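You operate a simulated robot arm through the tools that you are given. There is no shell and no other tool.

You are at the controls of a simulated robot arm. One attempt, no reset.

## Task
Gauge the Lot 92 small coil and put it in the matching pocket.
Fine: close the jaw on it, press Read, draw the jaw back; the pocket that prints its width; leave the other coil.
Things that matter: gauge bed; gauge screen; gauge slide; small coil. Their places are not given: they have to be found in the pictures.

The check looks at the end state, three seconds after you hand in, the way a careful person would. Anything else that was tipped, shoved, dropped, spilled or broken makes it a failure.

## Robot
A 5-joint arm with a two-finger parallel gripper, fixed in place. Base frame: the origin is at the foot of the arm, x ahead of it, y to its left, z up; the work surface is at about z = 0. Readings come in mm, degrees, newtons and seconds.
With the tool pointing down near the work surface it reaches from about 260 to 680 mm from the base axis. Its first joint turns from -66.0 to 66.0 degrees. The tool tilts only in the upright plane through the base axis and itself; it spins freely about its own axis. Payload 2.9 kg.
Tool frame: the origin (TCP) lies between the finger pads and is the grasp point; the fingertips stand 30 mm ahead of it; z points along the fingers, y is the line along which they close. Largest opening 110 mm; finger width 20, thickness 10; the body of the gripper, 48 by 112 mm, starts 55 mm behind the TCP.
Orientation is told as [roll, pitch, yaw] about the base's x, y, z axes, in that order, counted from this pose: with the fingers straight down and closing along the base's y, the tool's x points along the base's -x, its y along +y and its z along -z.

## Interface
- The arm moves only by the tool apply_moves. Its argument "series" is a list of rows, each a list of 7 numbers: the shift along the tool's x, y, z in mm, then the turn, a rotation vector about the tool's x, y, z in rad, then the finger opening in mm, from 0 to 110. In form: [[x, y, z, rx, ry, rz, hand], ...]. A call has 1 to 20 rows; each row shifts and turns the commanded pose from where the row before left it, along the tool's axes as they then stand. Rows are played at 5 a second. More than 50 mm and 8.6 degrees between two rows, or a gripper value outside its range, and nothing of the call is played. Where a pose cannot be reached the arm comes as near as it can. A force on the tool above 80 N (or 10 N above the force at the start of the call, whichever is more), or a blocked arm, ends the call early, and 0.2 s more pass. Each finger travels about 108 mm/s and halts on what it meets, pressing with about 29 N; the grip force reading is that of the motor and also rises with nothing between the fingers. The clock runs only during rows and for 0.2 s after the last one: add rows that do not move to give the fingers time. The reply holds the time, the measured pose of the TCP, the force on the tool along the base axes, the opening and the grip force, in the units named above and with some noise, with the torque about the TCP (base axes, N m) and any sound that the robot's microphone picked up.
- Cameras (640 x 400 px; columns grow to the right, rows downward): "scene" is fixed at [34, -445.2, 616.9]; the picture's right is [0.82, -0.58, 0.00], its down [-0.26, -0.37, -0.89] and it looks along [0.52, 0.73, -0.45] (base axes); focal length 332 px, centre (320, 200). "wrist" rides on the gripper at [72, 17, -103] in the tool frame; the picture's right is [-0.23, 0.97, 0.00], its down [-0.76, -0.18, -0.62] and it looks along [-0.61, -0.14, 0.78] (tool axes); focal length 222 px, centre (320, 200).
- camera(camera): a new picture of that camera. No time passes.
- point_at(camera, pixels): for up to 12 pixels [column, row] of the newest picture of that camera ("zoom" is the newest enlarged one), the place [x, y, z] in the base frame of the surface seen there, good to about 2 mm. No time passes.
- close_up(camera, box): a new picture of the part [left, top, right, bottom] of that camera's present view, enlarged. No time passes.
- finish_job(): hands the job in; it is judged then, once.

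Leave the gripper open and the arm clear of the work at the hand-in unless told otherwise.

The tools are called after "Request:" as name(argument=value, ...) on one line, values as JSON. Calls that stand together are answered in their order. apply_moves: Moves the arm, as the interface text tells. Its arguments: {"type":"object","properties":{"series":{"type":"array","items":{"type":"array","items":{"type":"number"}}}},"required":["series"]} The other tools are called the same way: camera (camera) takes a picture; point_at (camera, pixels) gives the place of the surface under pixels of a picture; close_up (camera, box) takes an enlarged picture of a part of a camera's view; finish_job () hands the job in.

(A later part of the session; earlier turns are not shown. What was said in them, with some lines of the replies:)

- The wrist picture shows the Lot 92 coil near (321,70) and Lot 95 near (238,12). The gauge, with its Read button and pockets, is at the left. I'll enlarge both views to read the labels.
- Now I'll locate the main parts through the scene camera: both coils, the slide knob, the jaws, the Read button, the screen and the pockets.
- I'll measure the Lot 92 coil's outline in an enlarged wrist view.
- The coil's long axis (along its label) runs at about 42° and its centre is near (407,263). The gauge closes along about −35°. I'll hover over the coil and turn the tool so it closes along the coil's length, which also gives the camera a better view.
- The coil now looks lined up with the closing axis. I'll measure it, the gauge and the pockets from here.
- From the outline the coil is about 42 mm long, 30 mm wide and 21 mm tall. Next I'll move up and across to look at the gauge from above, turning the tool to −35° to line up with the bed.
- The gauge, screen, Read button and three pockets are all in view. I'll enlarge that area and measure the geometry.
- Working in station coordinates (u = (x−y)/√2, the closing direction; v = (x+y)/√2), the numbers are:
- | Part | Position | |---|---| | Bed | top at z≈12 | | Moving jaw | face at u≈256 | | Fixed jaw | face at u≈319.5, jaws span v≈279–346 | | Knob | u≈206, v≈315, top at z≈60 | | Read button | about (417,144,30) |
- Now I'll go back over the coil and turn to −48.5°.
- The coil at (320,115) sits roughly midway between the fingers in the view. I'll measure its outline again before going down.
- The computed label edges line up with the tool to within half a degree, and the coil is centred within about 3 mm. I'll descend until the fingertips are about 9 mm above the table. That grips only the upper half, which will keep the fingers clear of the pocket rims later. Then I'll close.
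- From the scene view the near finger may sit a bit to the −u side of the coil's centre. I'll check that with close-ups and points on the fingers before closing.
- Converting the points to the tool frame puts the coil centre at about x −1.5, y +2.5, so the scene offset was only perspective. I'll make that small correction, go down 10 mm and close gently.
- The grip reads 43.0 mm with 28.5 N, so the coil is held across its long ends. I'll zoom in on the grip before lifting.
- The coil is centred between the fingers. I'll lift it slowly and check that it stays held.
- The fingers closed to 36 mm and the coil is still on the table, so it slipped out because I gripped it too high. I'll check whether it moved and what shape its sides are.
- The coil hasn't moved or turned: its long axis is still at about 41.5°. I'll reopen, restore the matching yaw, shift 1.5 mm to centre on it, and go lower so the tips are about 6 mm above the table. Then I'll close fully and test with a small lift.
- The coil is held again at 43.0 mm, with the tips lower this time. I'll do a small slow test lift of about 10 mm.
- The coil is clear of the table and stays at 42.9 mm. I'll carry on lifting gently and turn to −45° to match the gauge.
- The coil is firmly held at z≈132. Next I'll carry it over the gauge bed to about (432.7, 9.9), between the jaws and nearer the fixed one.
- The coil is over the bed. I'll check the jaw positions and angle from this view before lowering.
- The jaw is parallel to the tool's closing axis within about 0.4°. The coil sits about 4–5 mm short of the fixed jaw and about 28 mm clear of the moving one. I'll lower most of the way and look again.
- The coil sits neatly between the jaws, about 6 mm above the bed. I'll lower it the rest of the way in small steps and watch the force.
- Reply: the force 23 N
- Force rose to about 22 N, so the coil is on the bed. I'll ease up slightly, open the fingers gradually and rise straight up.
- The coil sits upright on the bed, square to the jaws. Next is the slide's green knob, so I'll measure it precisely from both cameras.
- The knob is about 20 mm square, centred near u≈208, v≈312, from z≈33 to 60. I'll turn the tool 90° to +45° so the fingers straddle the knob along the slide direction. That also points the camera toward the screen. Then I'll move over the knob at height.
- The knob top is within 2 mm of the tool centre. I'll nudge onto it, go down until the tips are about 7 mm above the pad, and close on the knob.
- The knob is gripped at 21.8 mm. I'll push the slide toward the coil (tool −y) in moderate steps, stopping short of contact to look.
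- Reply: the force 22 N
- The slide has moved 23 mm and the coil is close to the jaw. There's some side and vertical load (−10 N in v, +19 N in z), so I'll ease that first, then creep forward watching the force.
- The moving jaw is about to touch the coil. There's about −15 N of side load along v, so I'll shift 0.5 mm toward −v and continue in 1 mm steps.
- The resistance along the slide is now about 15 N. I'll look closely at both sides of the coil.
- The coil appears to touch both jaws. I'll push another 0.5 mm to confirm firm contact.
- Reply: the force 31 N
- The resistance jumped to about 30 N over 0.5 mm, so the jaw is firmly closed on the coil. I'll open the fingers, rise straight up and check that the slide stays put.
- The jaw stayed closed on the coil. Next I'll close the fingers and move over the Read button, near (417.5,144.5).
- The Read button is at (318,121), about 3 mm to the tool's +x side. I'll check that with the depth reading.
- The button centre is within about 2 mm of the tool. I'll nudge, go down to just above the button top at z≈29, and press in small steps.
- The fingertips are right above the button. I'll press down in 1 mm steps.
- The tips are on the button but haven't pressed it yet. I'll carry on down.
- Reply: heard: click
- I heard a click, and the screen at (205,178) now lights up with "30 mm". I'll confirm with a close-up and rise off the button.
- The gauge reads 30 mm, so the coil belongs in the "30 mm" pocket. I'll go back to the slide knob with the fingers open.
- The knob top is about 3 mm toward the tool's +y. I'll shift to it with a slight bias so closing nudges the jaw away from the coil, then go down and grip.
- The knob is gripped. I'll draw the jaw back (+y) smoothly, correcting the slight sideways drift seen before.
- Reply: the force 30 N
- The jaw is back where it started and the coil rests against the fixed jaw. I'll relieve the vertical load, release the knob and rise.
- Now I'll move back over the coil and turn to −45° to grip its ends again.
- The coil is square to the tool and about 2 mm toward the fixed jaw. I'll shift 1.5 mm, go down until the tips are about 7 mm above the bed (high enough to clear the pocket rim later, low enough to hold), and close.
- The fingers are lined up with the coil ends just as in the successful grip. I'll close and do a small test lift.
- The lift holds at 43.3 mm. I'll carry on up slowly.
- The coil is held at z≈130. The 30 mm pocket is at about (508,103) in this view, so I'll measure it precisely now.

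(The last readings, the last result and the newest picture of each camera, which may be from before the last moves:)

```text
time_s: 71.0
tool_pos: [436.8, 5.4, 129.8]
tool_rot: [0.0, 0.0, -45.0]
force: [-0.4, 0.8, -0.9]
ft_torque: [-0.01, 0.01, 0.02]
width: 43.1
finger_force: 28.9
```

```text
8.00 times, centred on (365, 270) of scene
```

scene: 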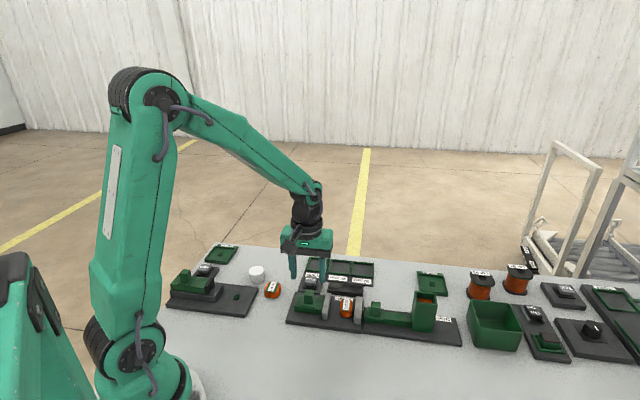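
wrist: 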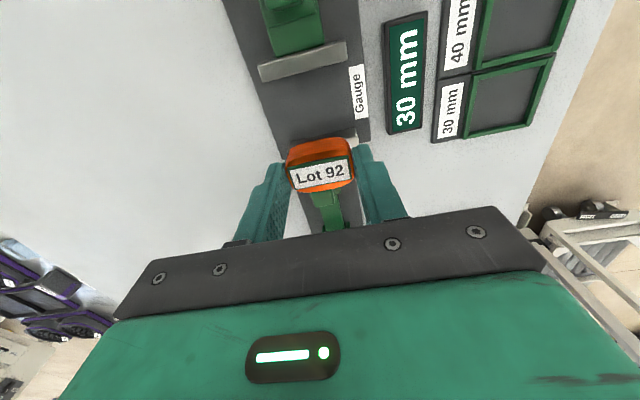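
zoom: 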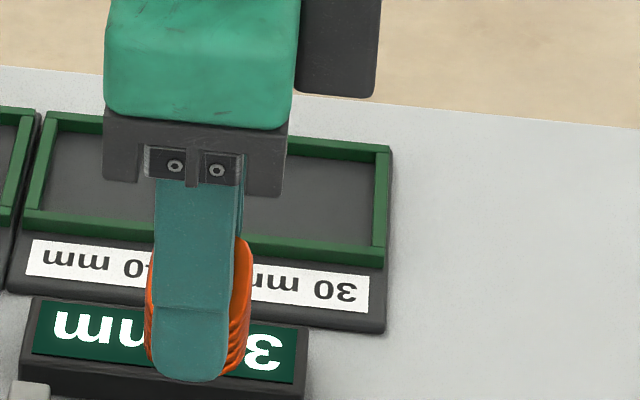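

The pocket centre works out to about u≈329.5, v≈488, which is (578,112). The floor is at z≈4.5 and the rim top at z≈11. I'll carry the coil over it.

Request:
apply_moves(series=[[-1.5, 10, 0, 0, 0, 0, 0], [-3.1, 20.6, 0, 0, 0, 0, 0], [-3.1, 20.6, 0, 0, 0, 0, 0], [-3.1, 20.6, 0, 0, 0, 0, 0], [-3.1, 20.6, 0, 0, 0, 0, 0], [-3.1, 20.6, 0, 0, 0, 0, 0], [-3.1, 20.6, 0, 0, 0, 0, 0], [-3.1, 20.6, 0, 0, 0, 0, 0], [-1.8, 15, 0, 0, 0, 0, 0], [0, 5.5, 0, 0, 0, 0, 0], [0, 0, 0, 0, 0, 0, 0], [0, 0, 0, 0, 0, 0, 0]])

Request:
camera(camera="wrist")

Request:
close_up(camera="scene", box=[310, 210, 430, 310])

```text
time_s: 73.6
tool_pos: [578.0, 110.2, 132.7]
tool_rot: [0.0, 0.0, -45.0]
force: [-0.6, 0.1, -0.6]
ft_torque: [-0.03, 0.02, -0.05]
width: 43.0
finger_force: 28.9
```

```text
taken
```

wrist: 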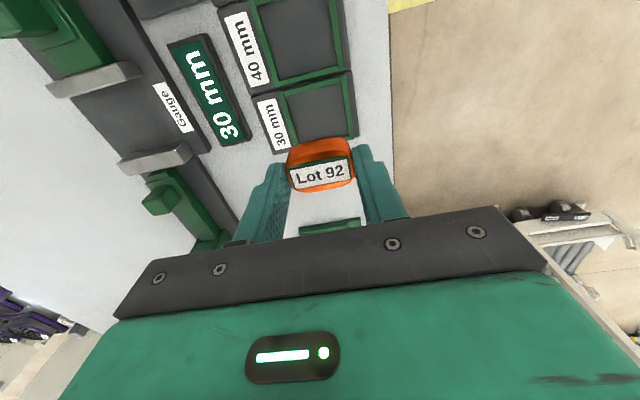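

```text
4.00 times, centred on (370, 260) of scene
```

zoom: 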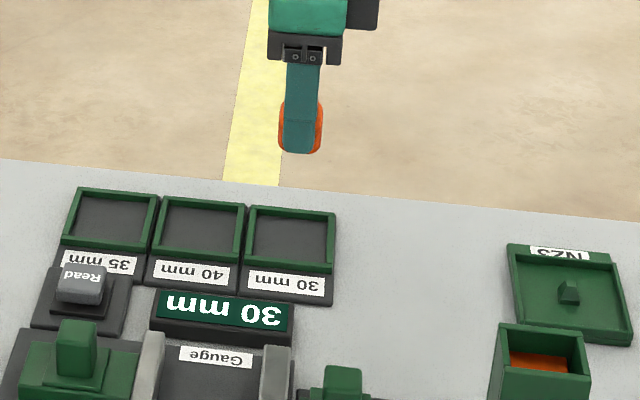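

Request:
close_up(camera="wrist", box=[245, 55, 385, 155])

Request:
point_at(camera="zoom", pixels=[[185, 160], [440, 85], [485, 315], [235, 340], [330, 220], [215, 250], [455, 220], [305, 145], [350, 315]])

```text
4.00 times, centred on (315, 105) of wrist
```

zoom: 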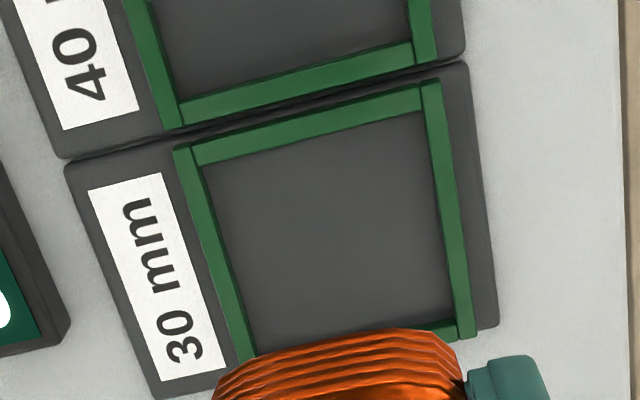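

```text
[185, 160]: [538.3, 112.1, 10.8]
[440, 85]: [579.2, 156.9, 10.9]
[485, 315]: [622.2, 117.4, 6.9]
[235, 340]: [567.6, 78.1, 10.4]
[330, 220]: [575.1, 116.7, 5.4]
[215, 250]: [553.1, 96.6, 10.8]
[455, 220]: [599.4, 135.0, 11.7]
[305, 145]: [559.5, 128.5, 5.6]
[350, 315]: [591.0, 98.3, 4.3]
```

Relative to the tool, the pocket's outer rim spans about ±31 mm in both directions, so the coil is centred over it. I'll shift 0.7 mm in +y and lower to just above rim height.

Request:
apply_moves(series=[[0, 0.7, 15, 0, 0, 0, 0], [0, 0, 18, 0, 0, 0, 0], [0, 0, 18, 0, 0, 0, 0], [0, 0, 12, 0, 0, 0, 0], [0, 0, 8, 0, 0, 0, 0], [0, 0, 5, 0, 0, 0, 0], [0, 0, 0, 0, 0, 0, 0], [0, 0, 0, 0, 0, 0, 0]])

Request:
camera(camera="wrist")

Request:
close_up(camera="scene", box=[335, 235, 405, 295])

```text
time_s: 75.4
tool_pos: [579.8, 111.0, 55.3]
tool_rot: [0.0, 0.1, -45.0]
force: [-0.1, -0.1, -1.2]
ft_torque: [0.0, 0.03, 0.01]
width: 43.2
finger_force: 29.0
```

```text
taken
```

wrist: 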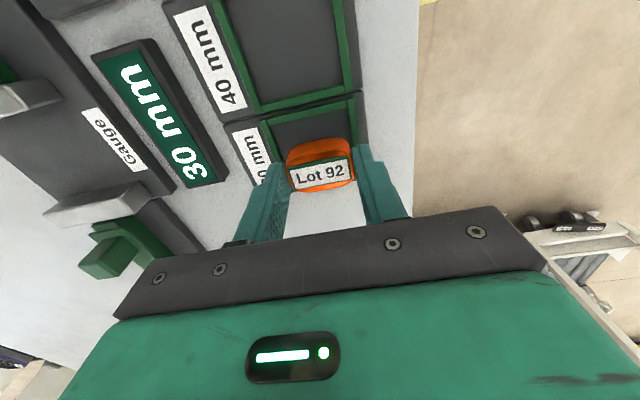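

```text
6.67 times, centred on (370, 265) of scene
```

zoom: 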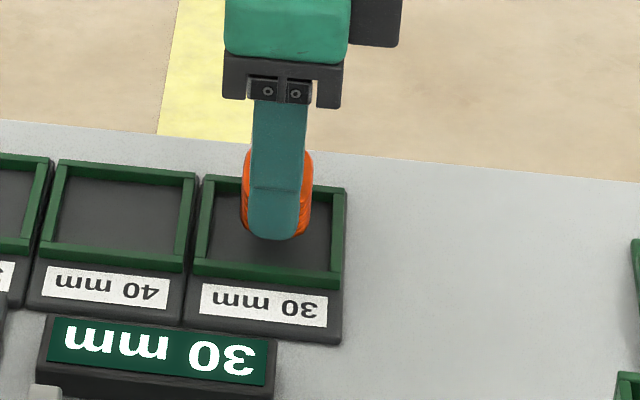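

The coil is centred over the pocket. I'll lower it in small steps, checking force and watching the rim clearance.

Request:
apply_moves(series=[[0, 0, 3, 0, 0, 0, 0], [0, 0, 3, 0, 0, 0, 0], [0, 0, 2, 0, 0, 0, 0], [0, 0, 0, 0, 0, 0, 0]])

Request:
close_up(camera="scene", box=[340, 245, 390, 290])

Request:
close_up(camera="wrist", box=[230, 90, 400, 210])

```text
time_s: 76.4
tool_pos: [579.4, 112.6, 49.4]
tool_rot: [0.1, -0.1, -45.0]
force: [0.6, -0.5, -1.4]
ft_torque: [-0.02, -0.02, 0.01]
width: 43.0
finger_force: 29.5
```

```text
8.89 times, centred on (365, 268) of scene
```

zoom: 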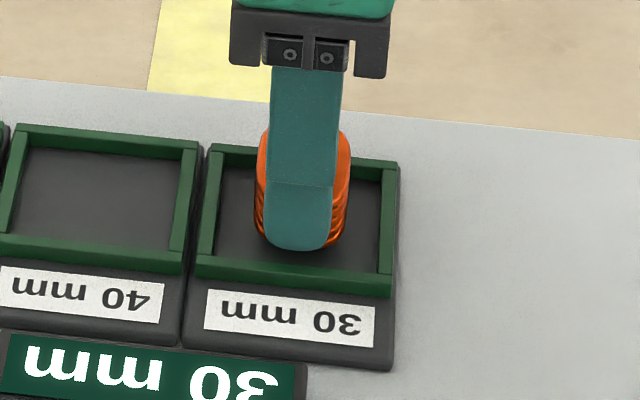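

```text
3.33 times, centred on (315, 150) of wrist
```

zoom: 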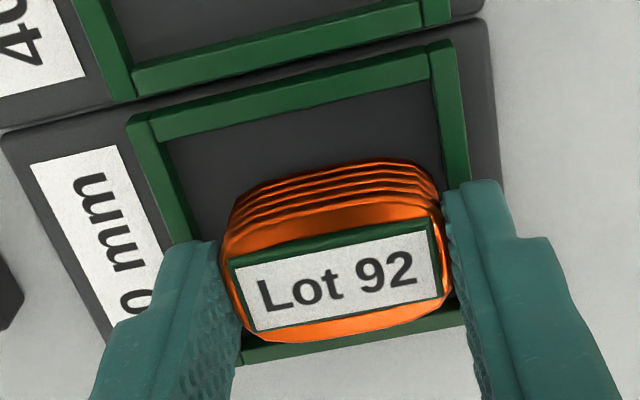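

Request:
apply_moves(series=[[0, 0, 1.5, 0, 0, 0, 0], [0, 0, 1, 0, 0, 0, 0], [0, 0, 0, 0, 0, 0, 0]])

Request:
close_up(camera="wrist", box=[230, 90, 400, 210])

Request:
close_up(camera="scene", box=[340, 245, 390, 290])

```text
time_s: 77.2
tool_pos: [578.0, 111.8, 44.3]
tool_rot: [0.0, 0.0, -45.0]
force: [0.5, -0.6, -0.7]
ft_torque: [-0.02, 0.0, 0.0]
width: 42.9
finger_force: 29.6
```

```text
3.33 times, centred on (315, 150) of wrist
```

zoom: 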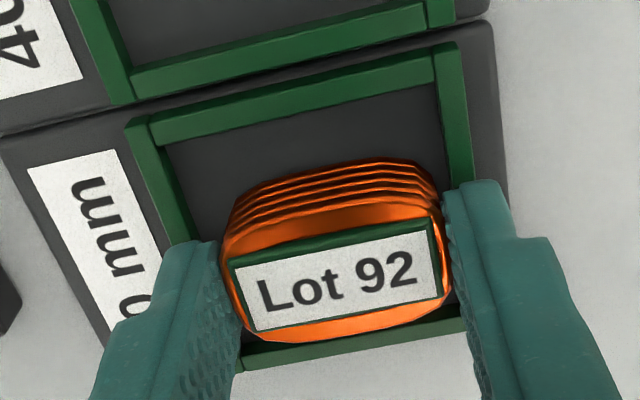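

```text
8.89 times, centred on (365, 268) of scene
```

zoom: 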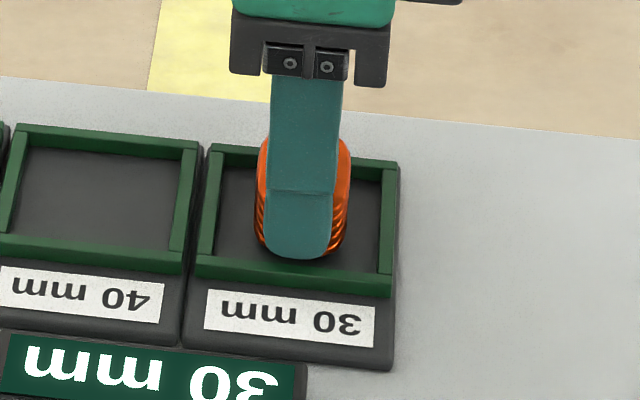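

Request:
apply_moves(series=[[0, 0, 0.8, 0, 0, 0, 0], [0, 0, 0, 0, 0, 0, 0]])

```text
time_s: 77.8
tool_pos: [579.3, 111.8, 42.8]
tool_rot: [0.0, 0.0, -45.1]
force: [0.6, -0.2, -0.9]
ft_torque: [-0.02, 0.0, -0.03]
width: 43.2
finger_force: 28.8
```

Request:
apply_moves(series=[[0, 0, 0.7, 0, 0, 0, 0], [0, 0, 0, 0, 0, 0, 0]])

Request:
close_up(camera="scene", box=[345, 250, 385, 285])

Request:
close_up(camera="wrist", box=[260, 110, 390, 200])

```text
time_s: 78.4
tool_pos: [579.1, 111.2, 44.1]
tool_rot: [0.1, 0.1, -44.9]
force: [-0.8, -0.1, -0.5]
ft_torque: [0.0, -0.05, -0.01]
width: 43.4
finger_force: 29.3
```

```text
11.43 times, centred on (365, 268) of scene
```

zoom: 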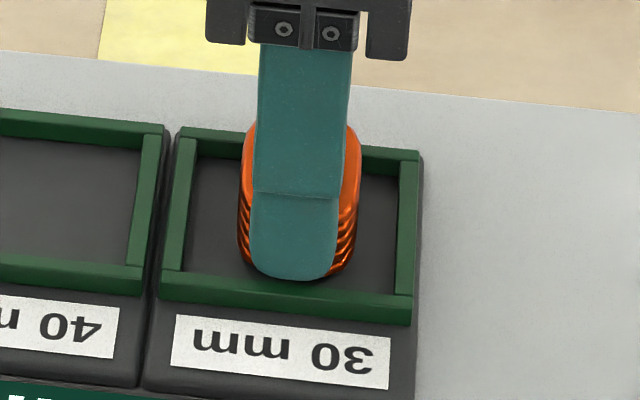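

```text
4.44 times, centred on (325, 155) of wrist
```

zoom: 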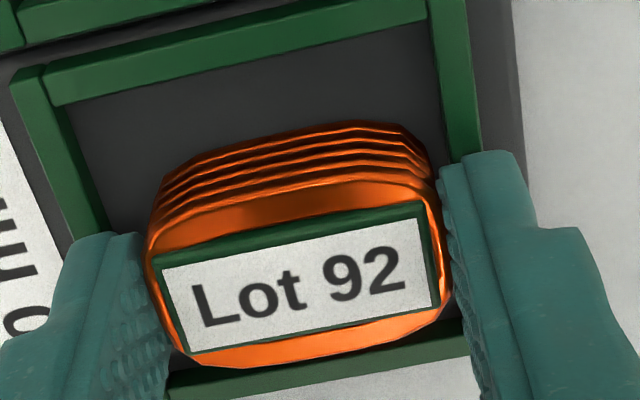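

There's no contact yet and the coil is inside the rim. I'll carry on in 0.6 mm steps.

Request:
apply_moves(series=[[0, 0, 0.6, 0, 0, 0, 0], [0, 0, 0, 0, 0, 0, 0]])

```text
time_s: 79.0
tool_pos: [579.6, 112.5, 42.3]
tool_rot: [0.2, -0.1, -45.0]
force: [0.4, -1.0, 5.2]
ft_torque: [-0.05, 0.09, -0.05]
width: 43.2
finger_force: 29.4
```

Force rose by about 6 N, so the coil has touched the pocket floor. I'll ease up 0.3 mm, open slowly and rise straight up.

Request:
apply_moves(series=[[0, 0, -0.3, 0, 0, 0, 0], [0, 0, 0, 0, 0, 0, 42], [0, 0, 0, 0, 0, 0, 45], [0, 0, 0, 0, 0, 0, 49], [0, 0, 0, 0, 0, 0, 54], [0, 0, 0, 0, 0, 0, 58], [0, 0, 0, 0, 0, 0, 58]])

Request:
close_up(camera="scene", box=[345, 250, 385, 285])

Request:
close_up(camera="wrist", box=[230, 90, 410, 210])

```text
time_s: 80.6
tool_pos: [579.2, 112.0, 43.9]
tool_rot: [0.0, 0.0, -45.0]
force: [0.2, -0.3, 0.2]
ft_torque: [0.02, -0.01, 0.0]
width: 57.8
finger_force: 0.0
```

```text
11.43 times, centred on (365, 268) of scene
```

zoom: 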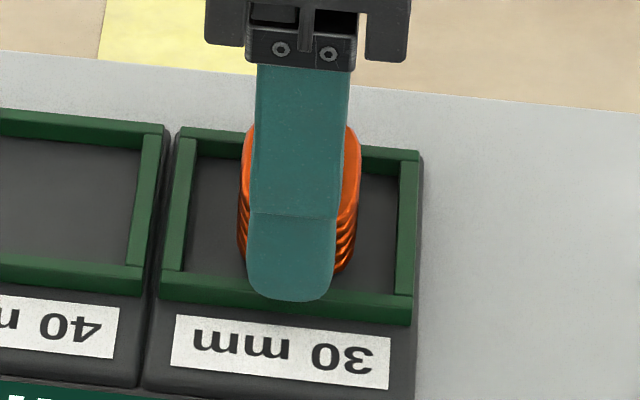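

```text
3.33 times, centred on (320, 150) of wrist
```

zoom: 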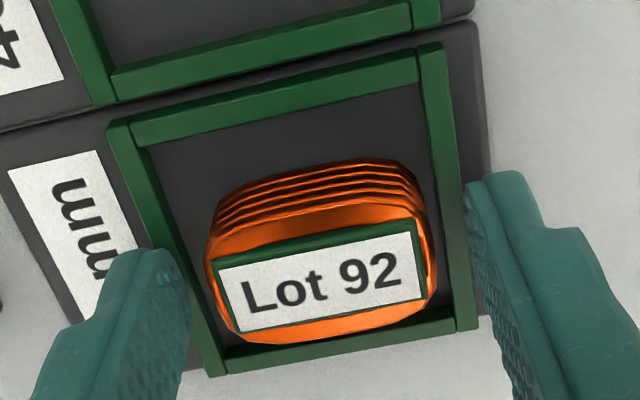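

The coil is released inside the pocket. I'll rise straight up and check the result.

Request:
apply_moves(series=[[0, 0, -5, 0, 0, 0, 58], [0, 0, -15, 0, 0, 0, 58], [0, 0, -25, 0, 0, 0, 58], [0, 0, -30, 0, 0, 0, 58], [0, 0, -30, 0, 0, 0, 60], [0, 0, -30, 0, 0, 0, 70], [0, 0, 0, 0, 0, 0, 80], [0, 0, 0, 0, 0, 0, 80]])

Request:
camera(camera="scene")

Request:
camera(camera="wrist")

Request:
close_up(camera="scene", box=[250, 245, 410, 345])

```text
time_s: 82.4
tool_pos: [578.1, 109.9, 178.2]
tool_rot: [0.0, -0.1, -45.0]
force: [-0.9, 0.4, -0.5]
ft_torque: [-0.01, 0.0, -0.03]
width: 80.0
finger_force: 0.0
```

```text
taken
```

scene: 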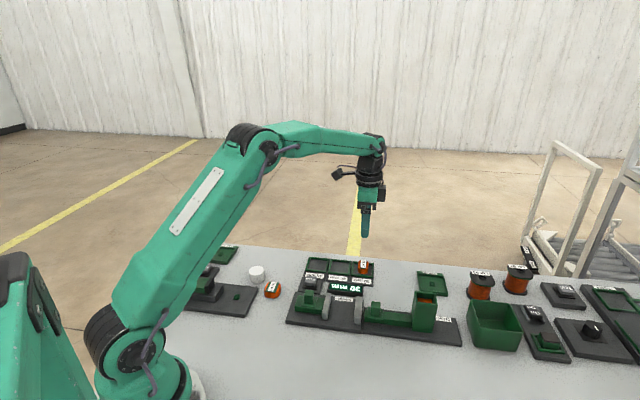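

```text
taken
```

wrist: 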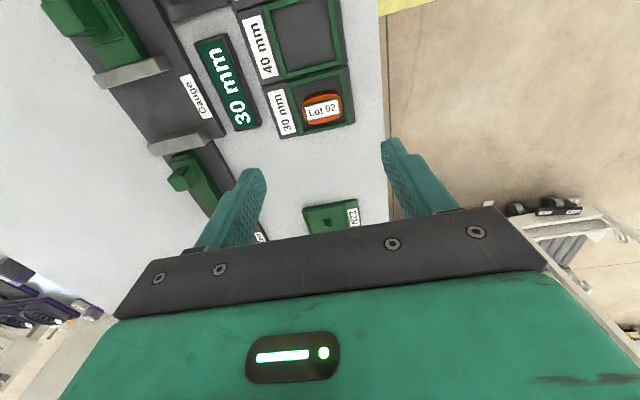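

```text
4.00 times, centred on (330, 295) of scene
```

zoom: 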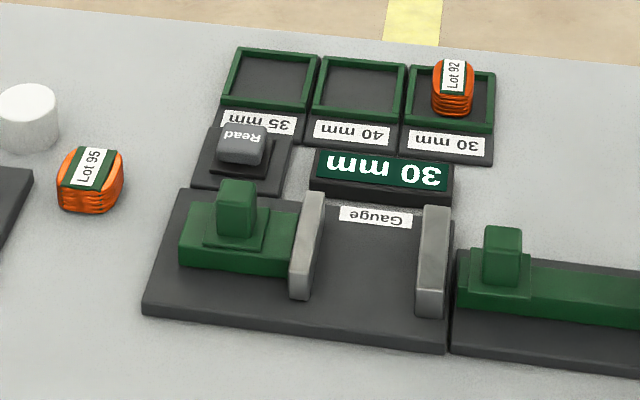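

Request:
close_up(camera="wrist", box=[255, 60, 375, 145])

Request:
point_at(camera="zoom", pixels=[[355, 240], [290, 250], [430, 220], [350, 180], [365, 290]])

Request:
close_up(camera="scene", box=[340, 250, 390, 290])

```text
4.71 times, centred on (315, 102) of wrist
```

zoom: 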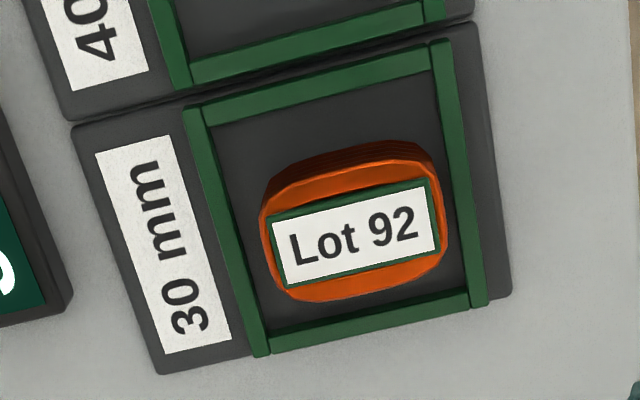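

```text
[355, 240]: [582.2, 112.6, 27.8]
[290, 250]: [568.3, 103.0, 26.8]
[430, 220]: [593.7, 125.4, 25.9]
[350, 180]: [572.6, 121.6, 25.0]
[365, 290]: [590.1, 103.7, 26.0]
```

```text
10.00 times, centred on (365, 270) of scene
```

zoom: 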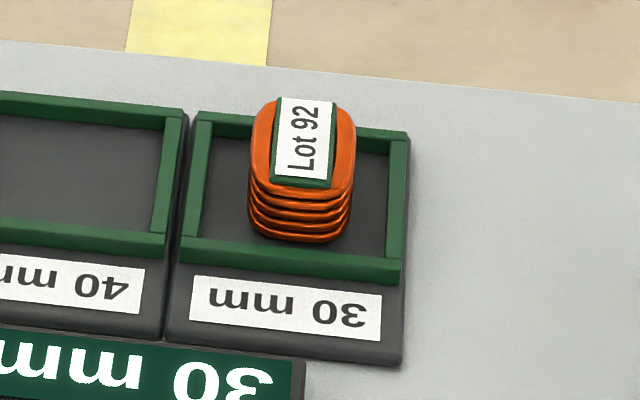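

The coil lies flat in the 30 mm pocket, with its top evenly at z≈26–28. The jaw is drawn back, and Lot 95 and everything else is where it was. I'll raise the arm further, open the gripper, and take a last look.

Request:
apply_moves(series=[[0, 0, -25, 0, 0, 0, 90], [0, 0, -25, 0, 0, 0, 100], [0, 0, -20, 0, 0, 0, 110], [0, 0, 0, 0, 0, 0, 110], [0, 0, 0, 0, 0, 0, 110]])

Request:
camera(camera="scene")

```text
time_s: 83.6
tool_pos: [579.4, 111.5, 247.9]
tool_rot: [-0.1, 0.0, -45.0]
force: [0.7, 0.9, 0.2]
ft_torque: [-0.04, -0.02, 0.04]
width: 109.9
finger_force: 0.0
```

```text
taken
```

scene: 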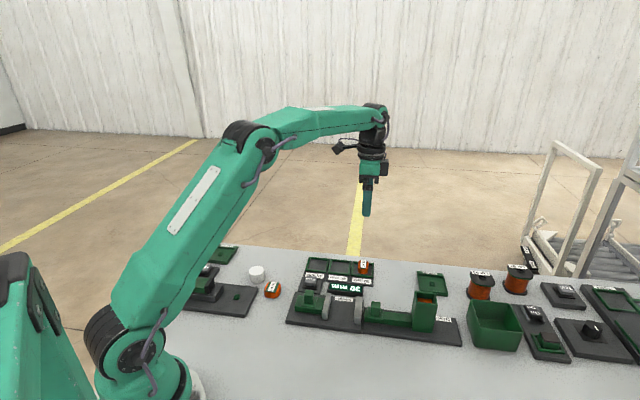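

The Lot 92 coil is in the 30 mm pocket, the gauge jaw is open, and the arm is clear with the gripper open. I'm handing in the job.

Request:
finish_job()

```text
The job is handed in.
```

The Lot 92 coil gauged at 30 mm and is lying flat in the pocket marked "30 mm". I've handed the job in.

- **Gauging:** I closed the jaw firmly on the coil and pressed Read. The button clicked, the screen showed "30 mm", and I drew the jaw back to where it started.
- **One slip:** on my first try at lifting it, the coil slid out of the fingers because I had gripped it too high. It stayed in place on the table, and the lower grip held.
- **Everything else:** I left the Lot 95 coil alone, and in the last picture nothing else looked moved. The arm is raised clear of the work with the gripper open.
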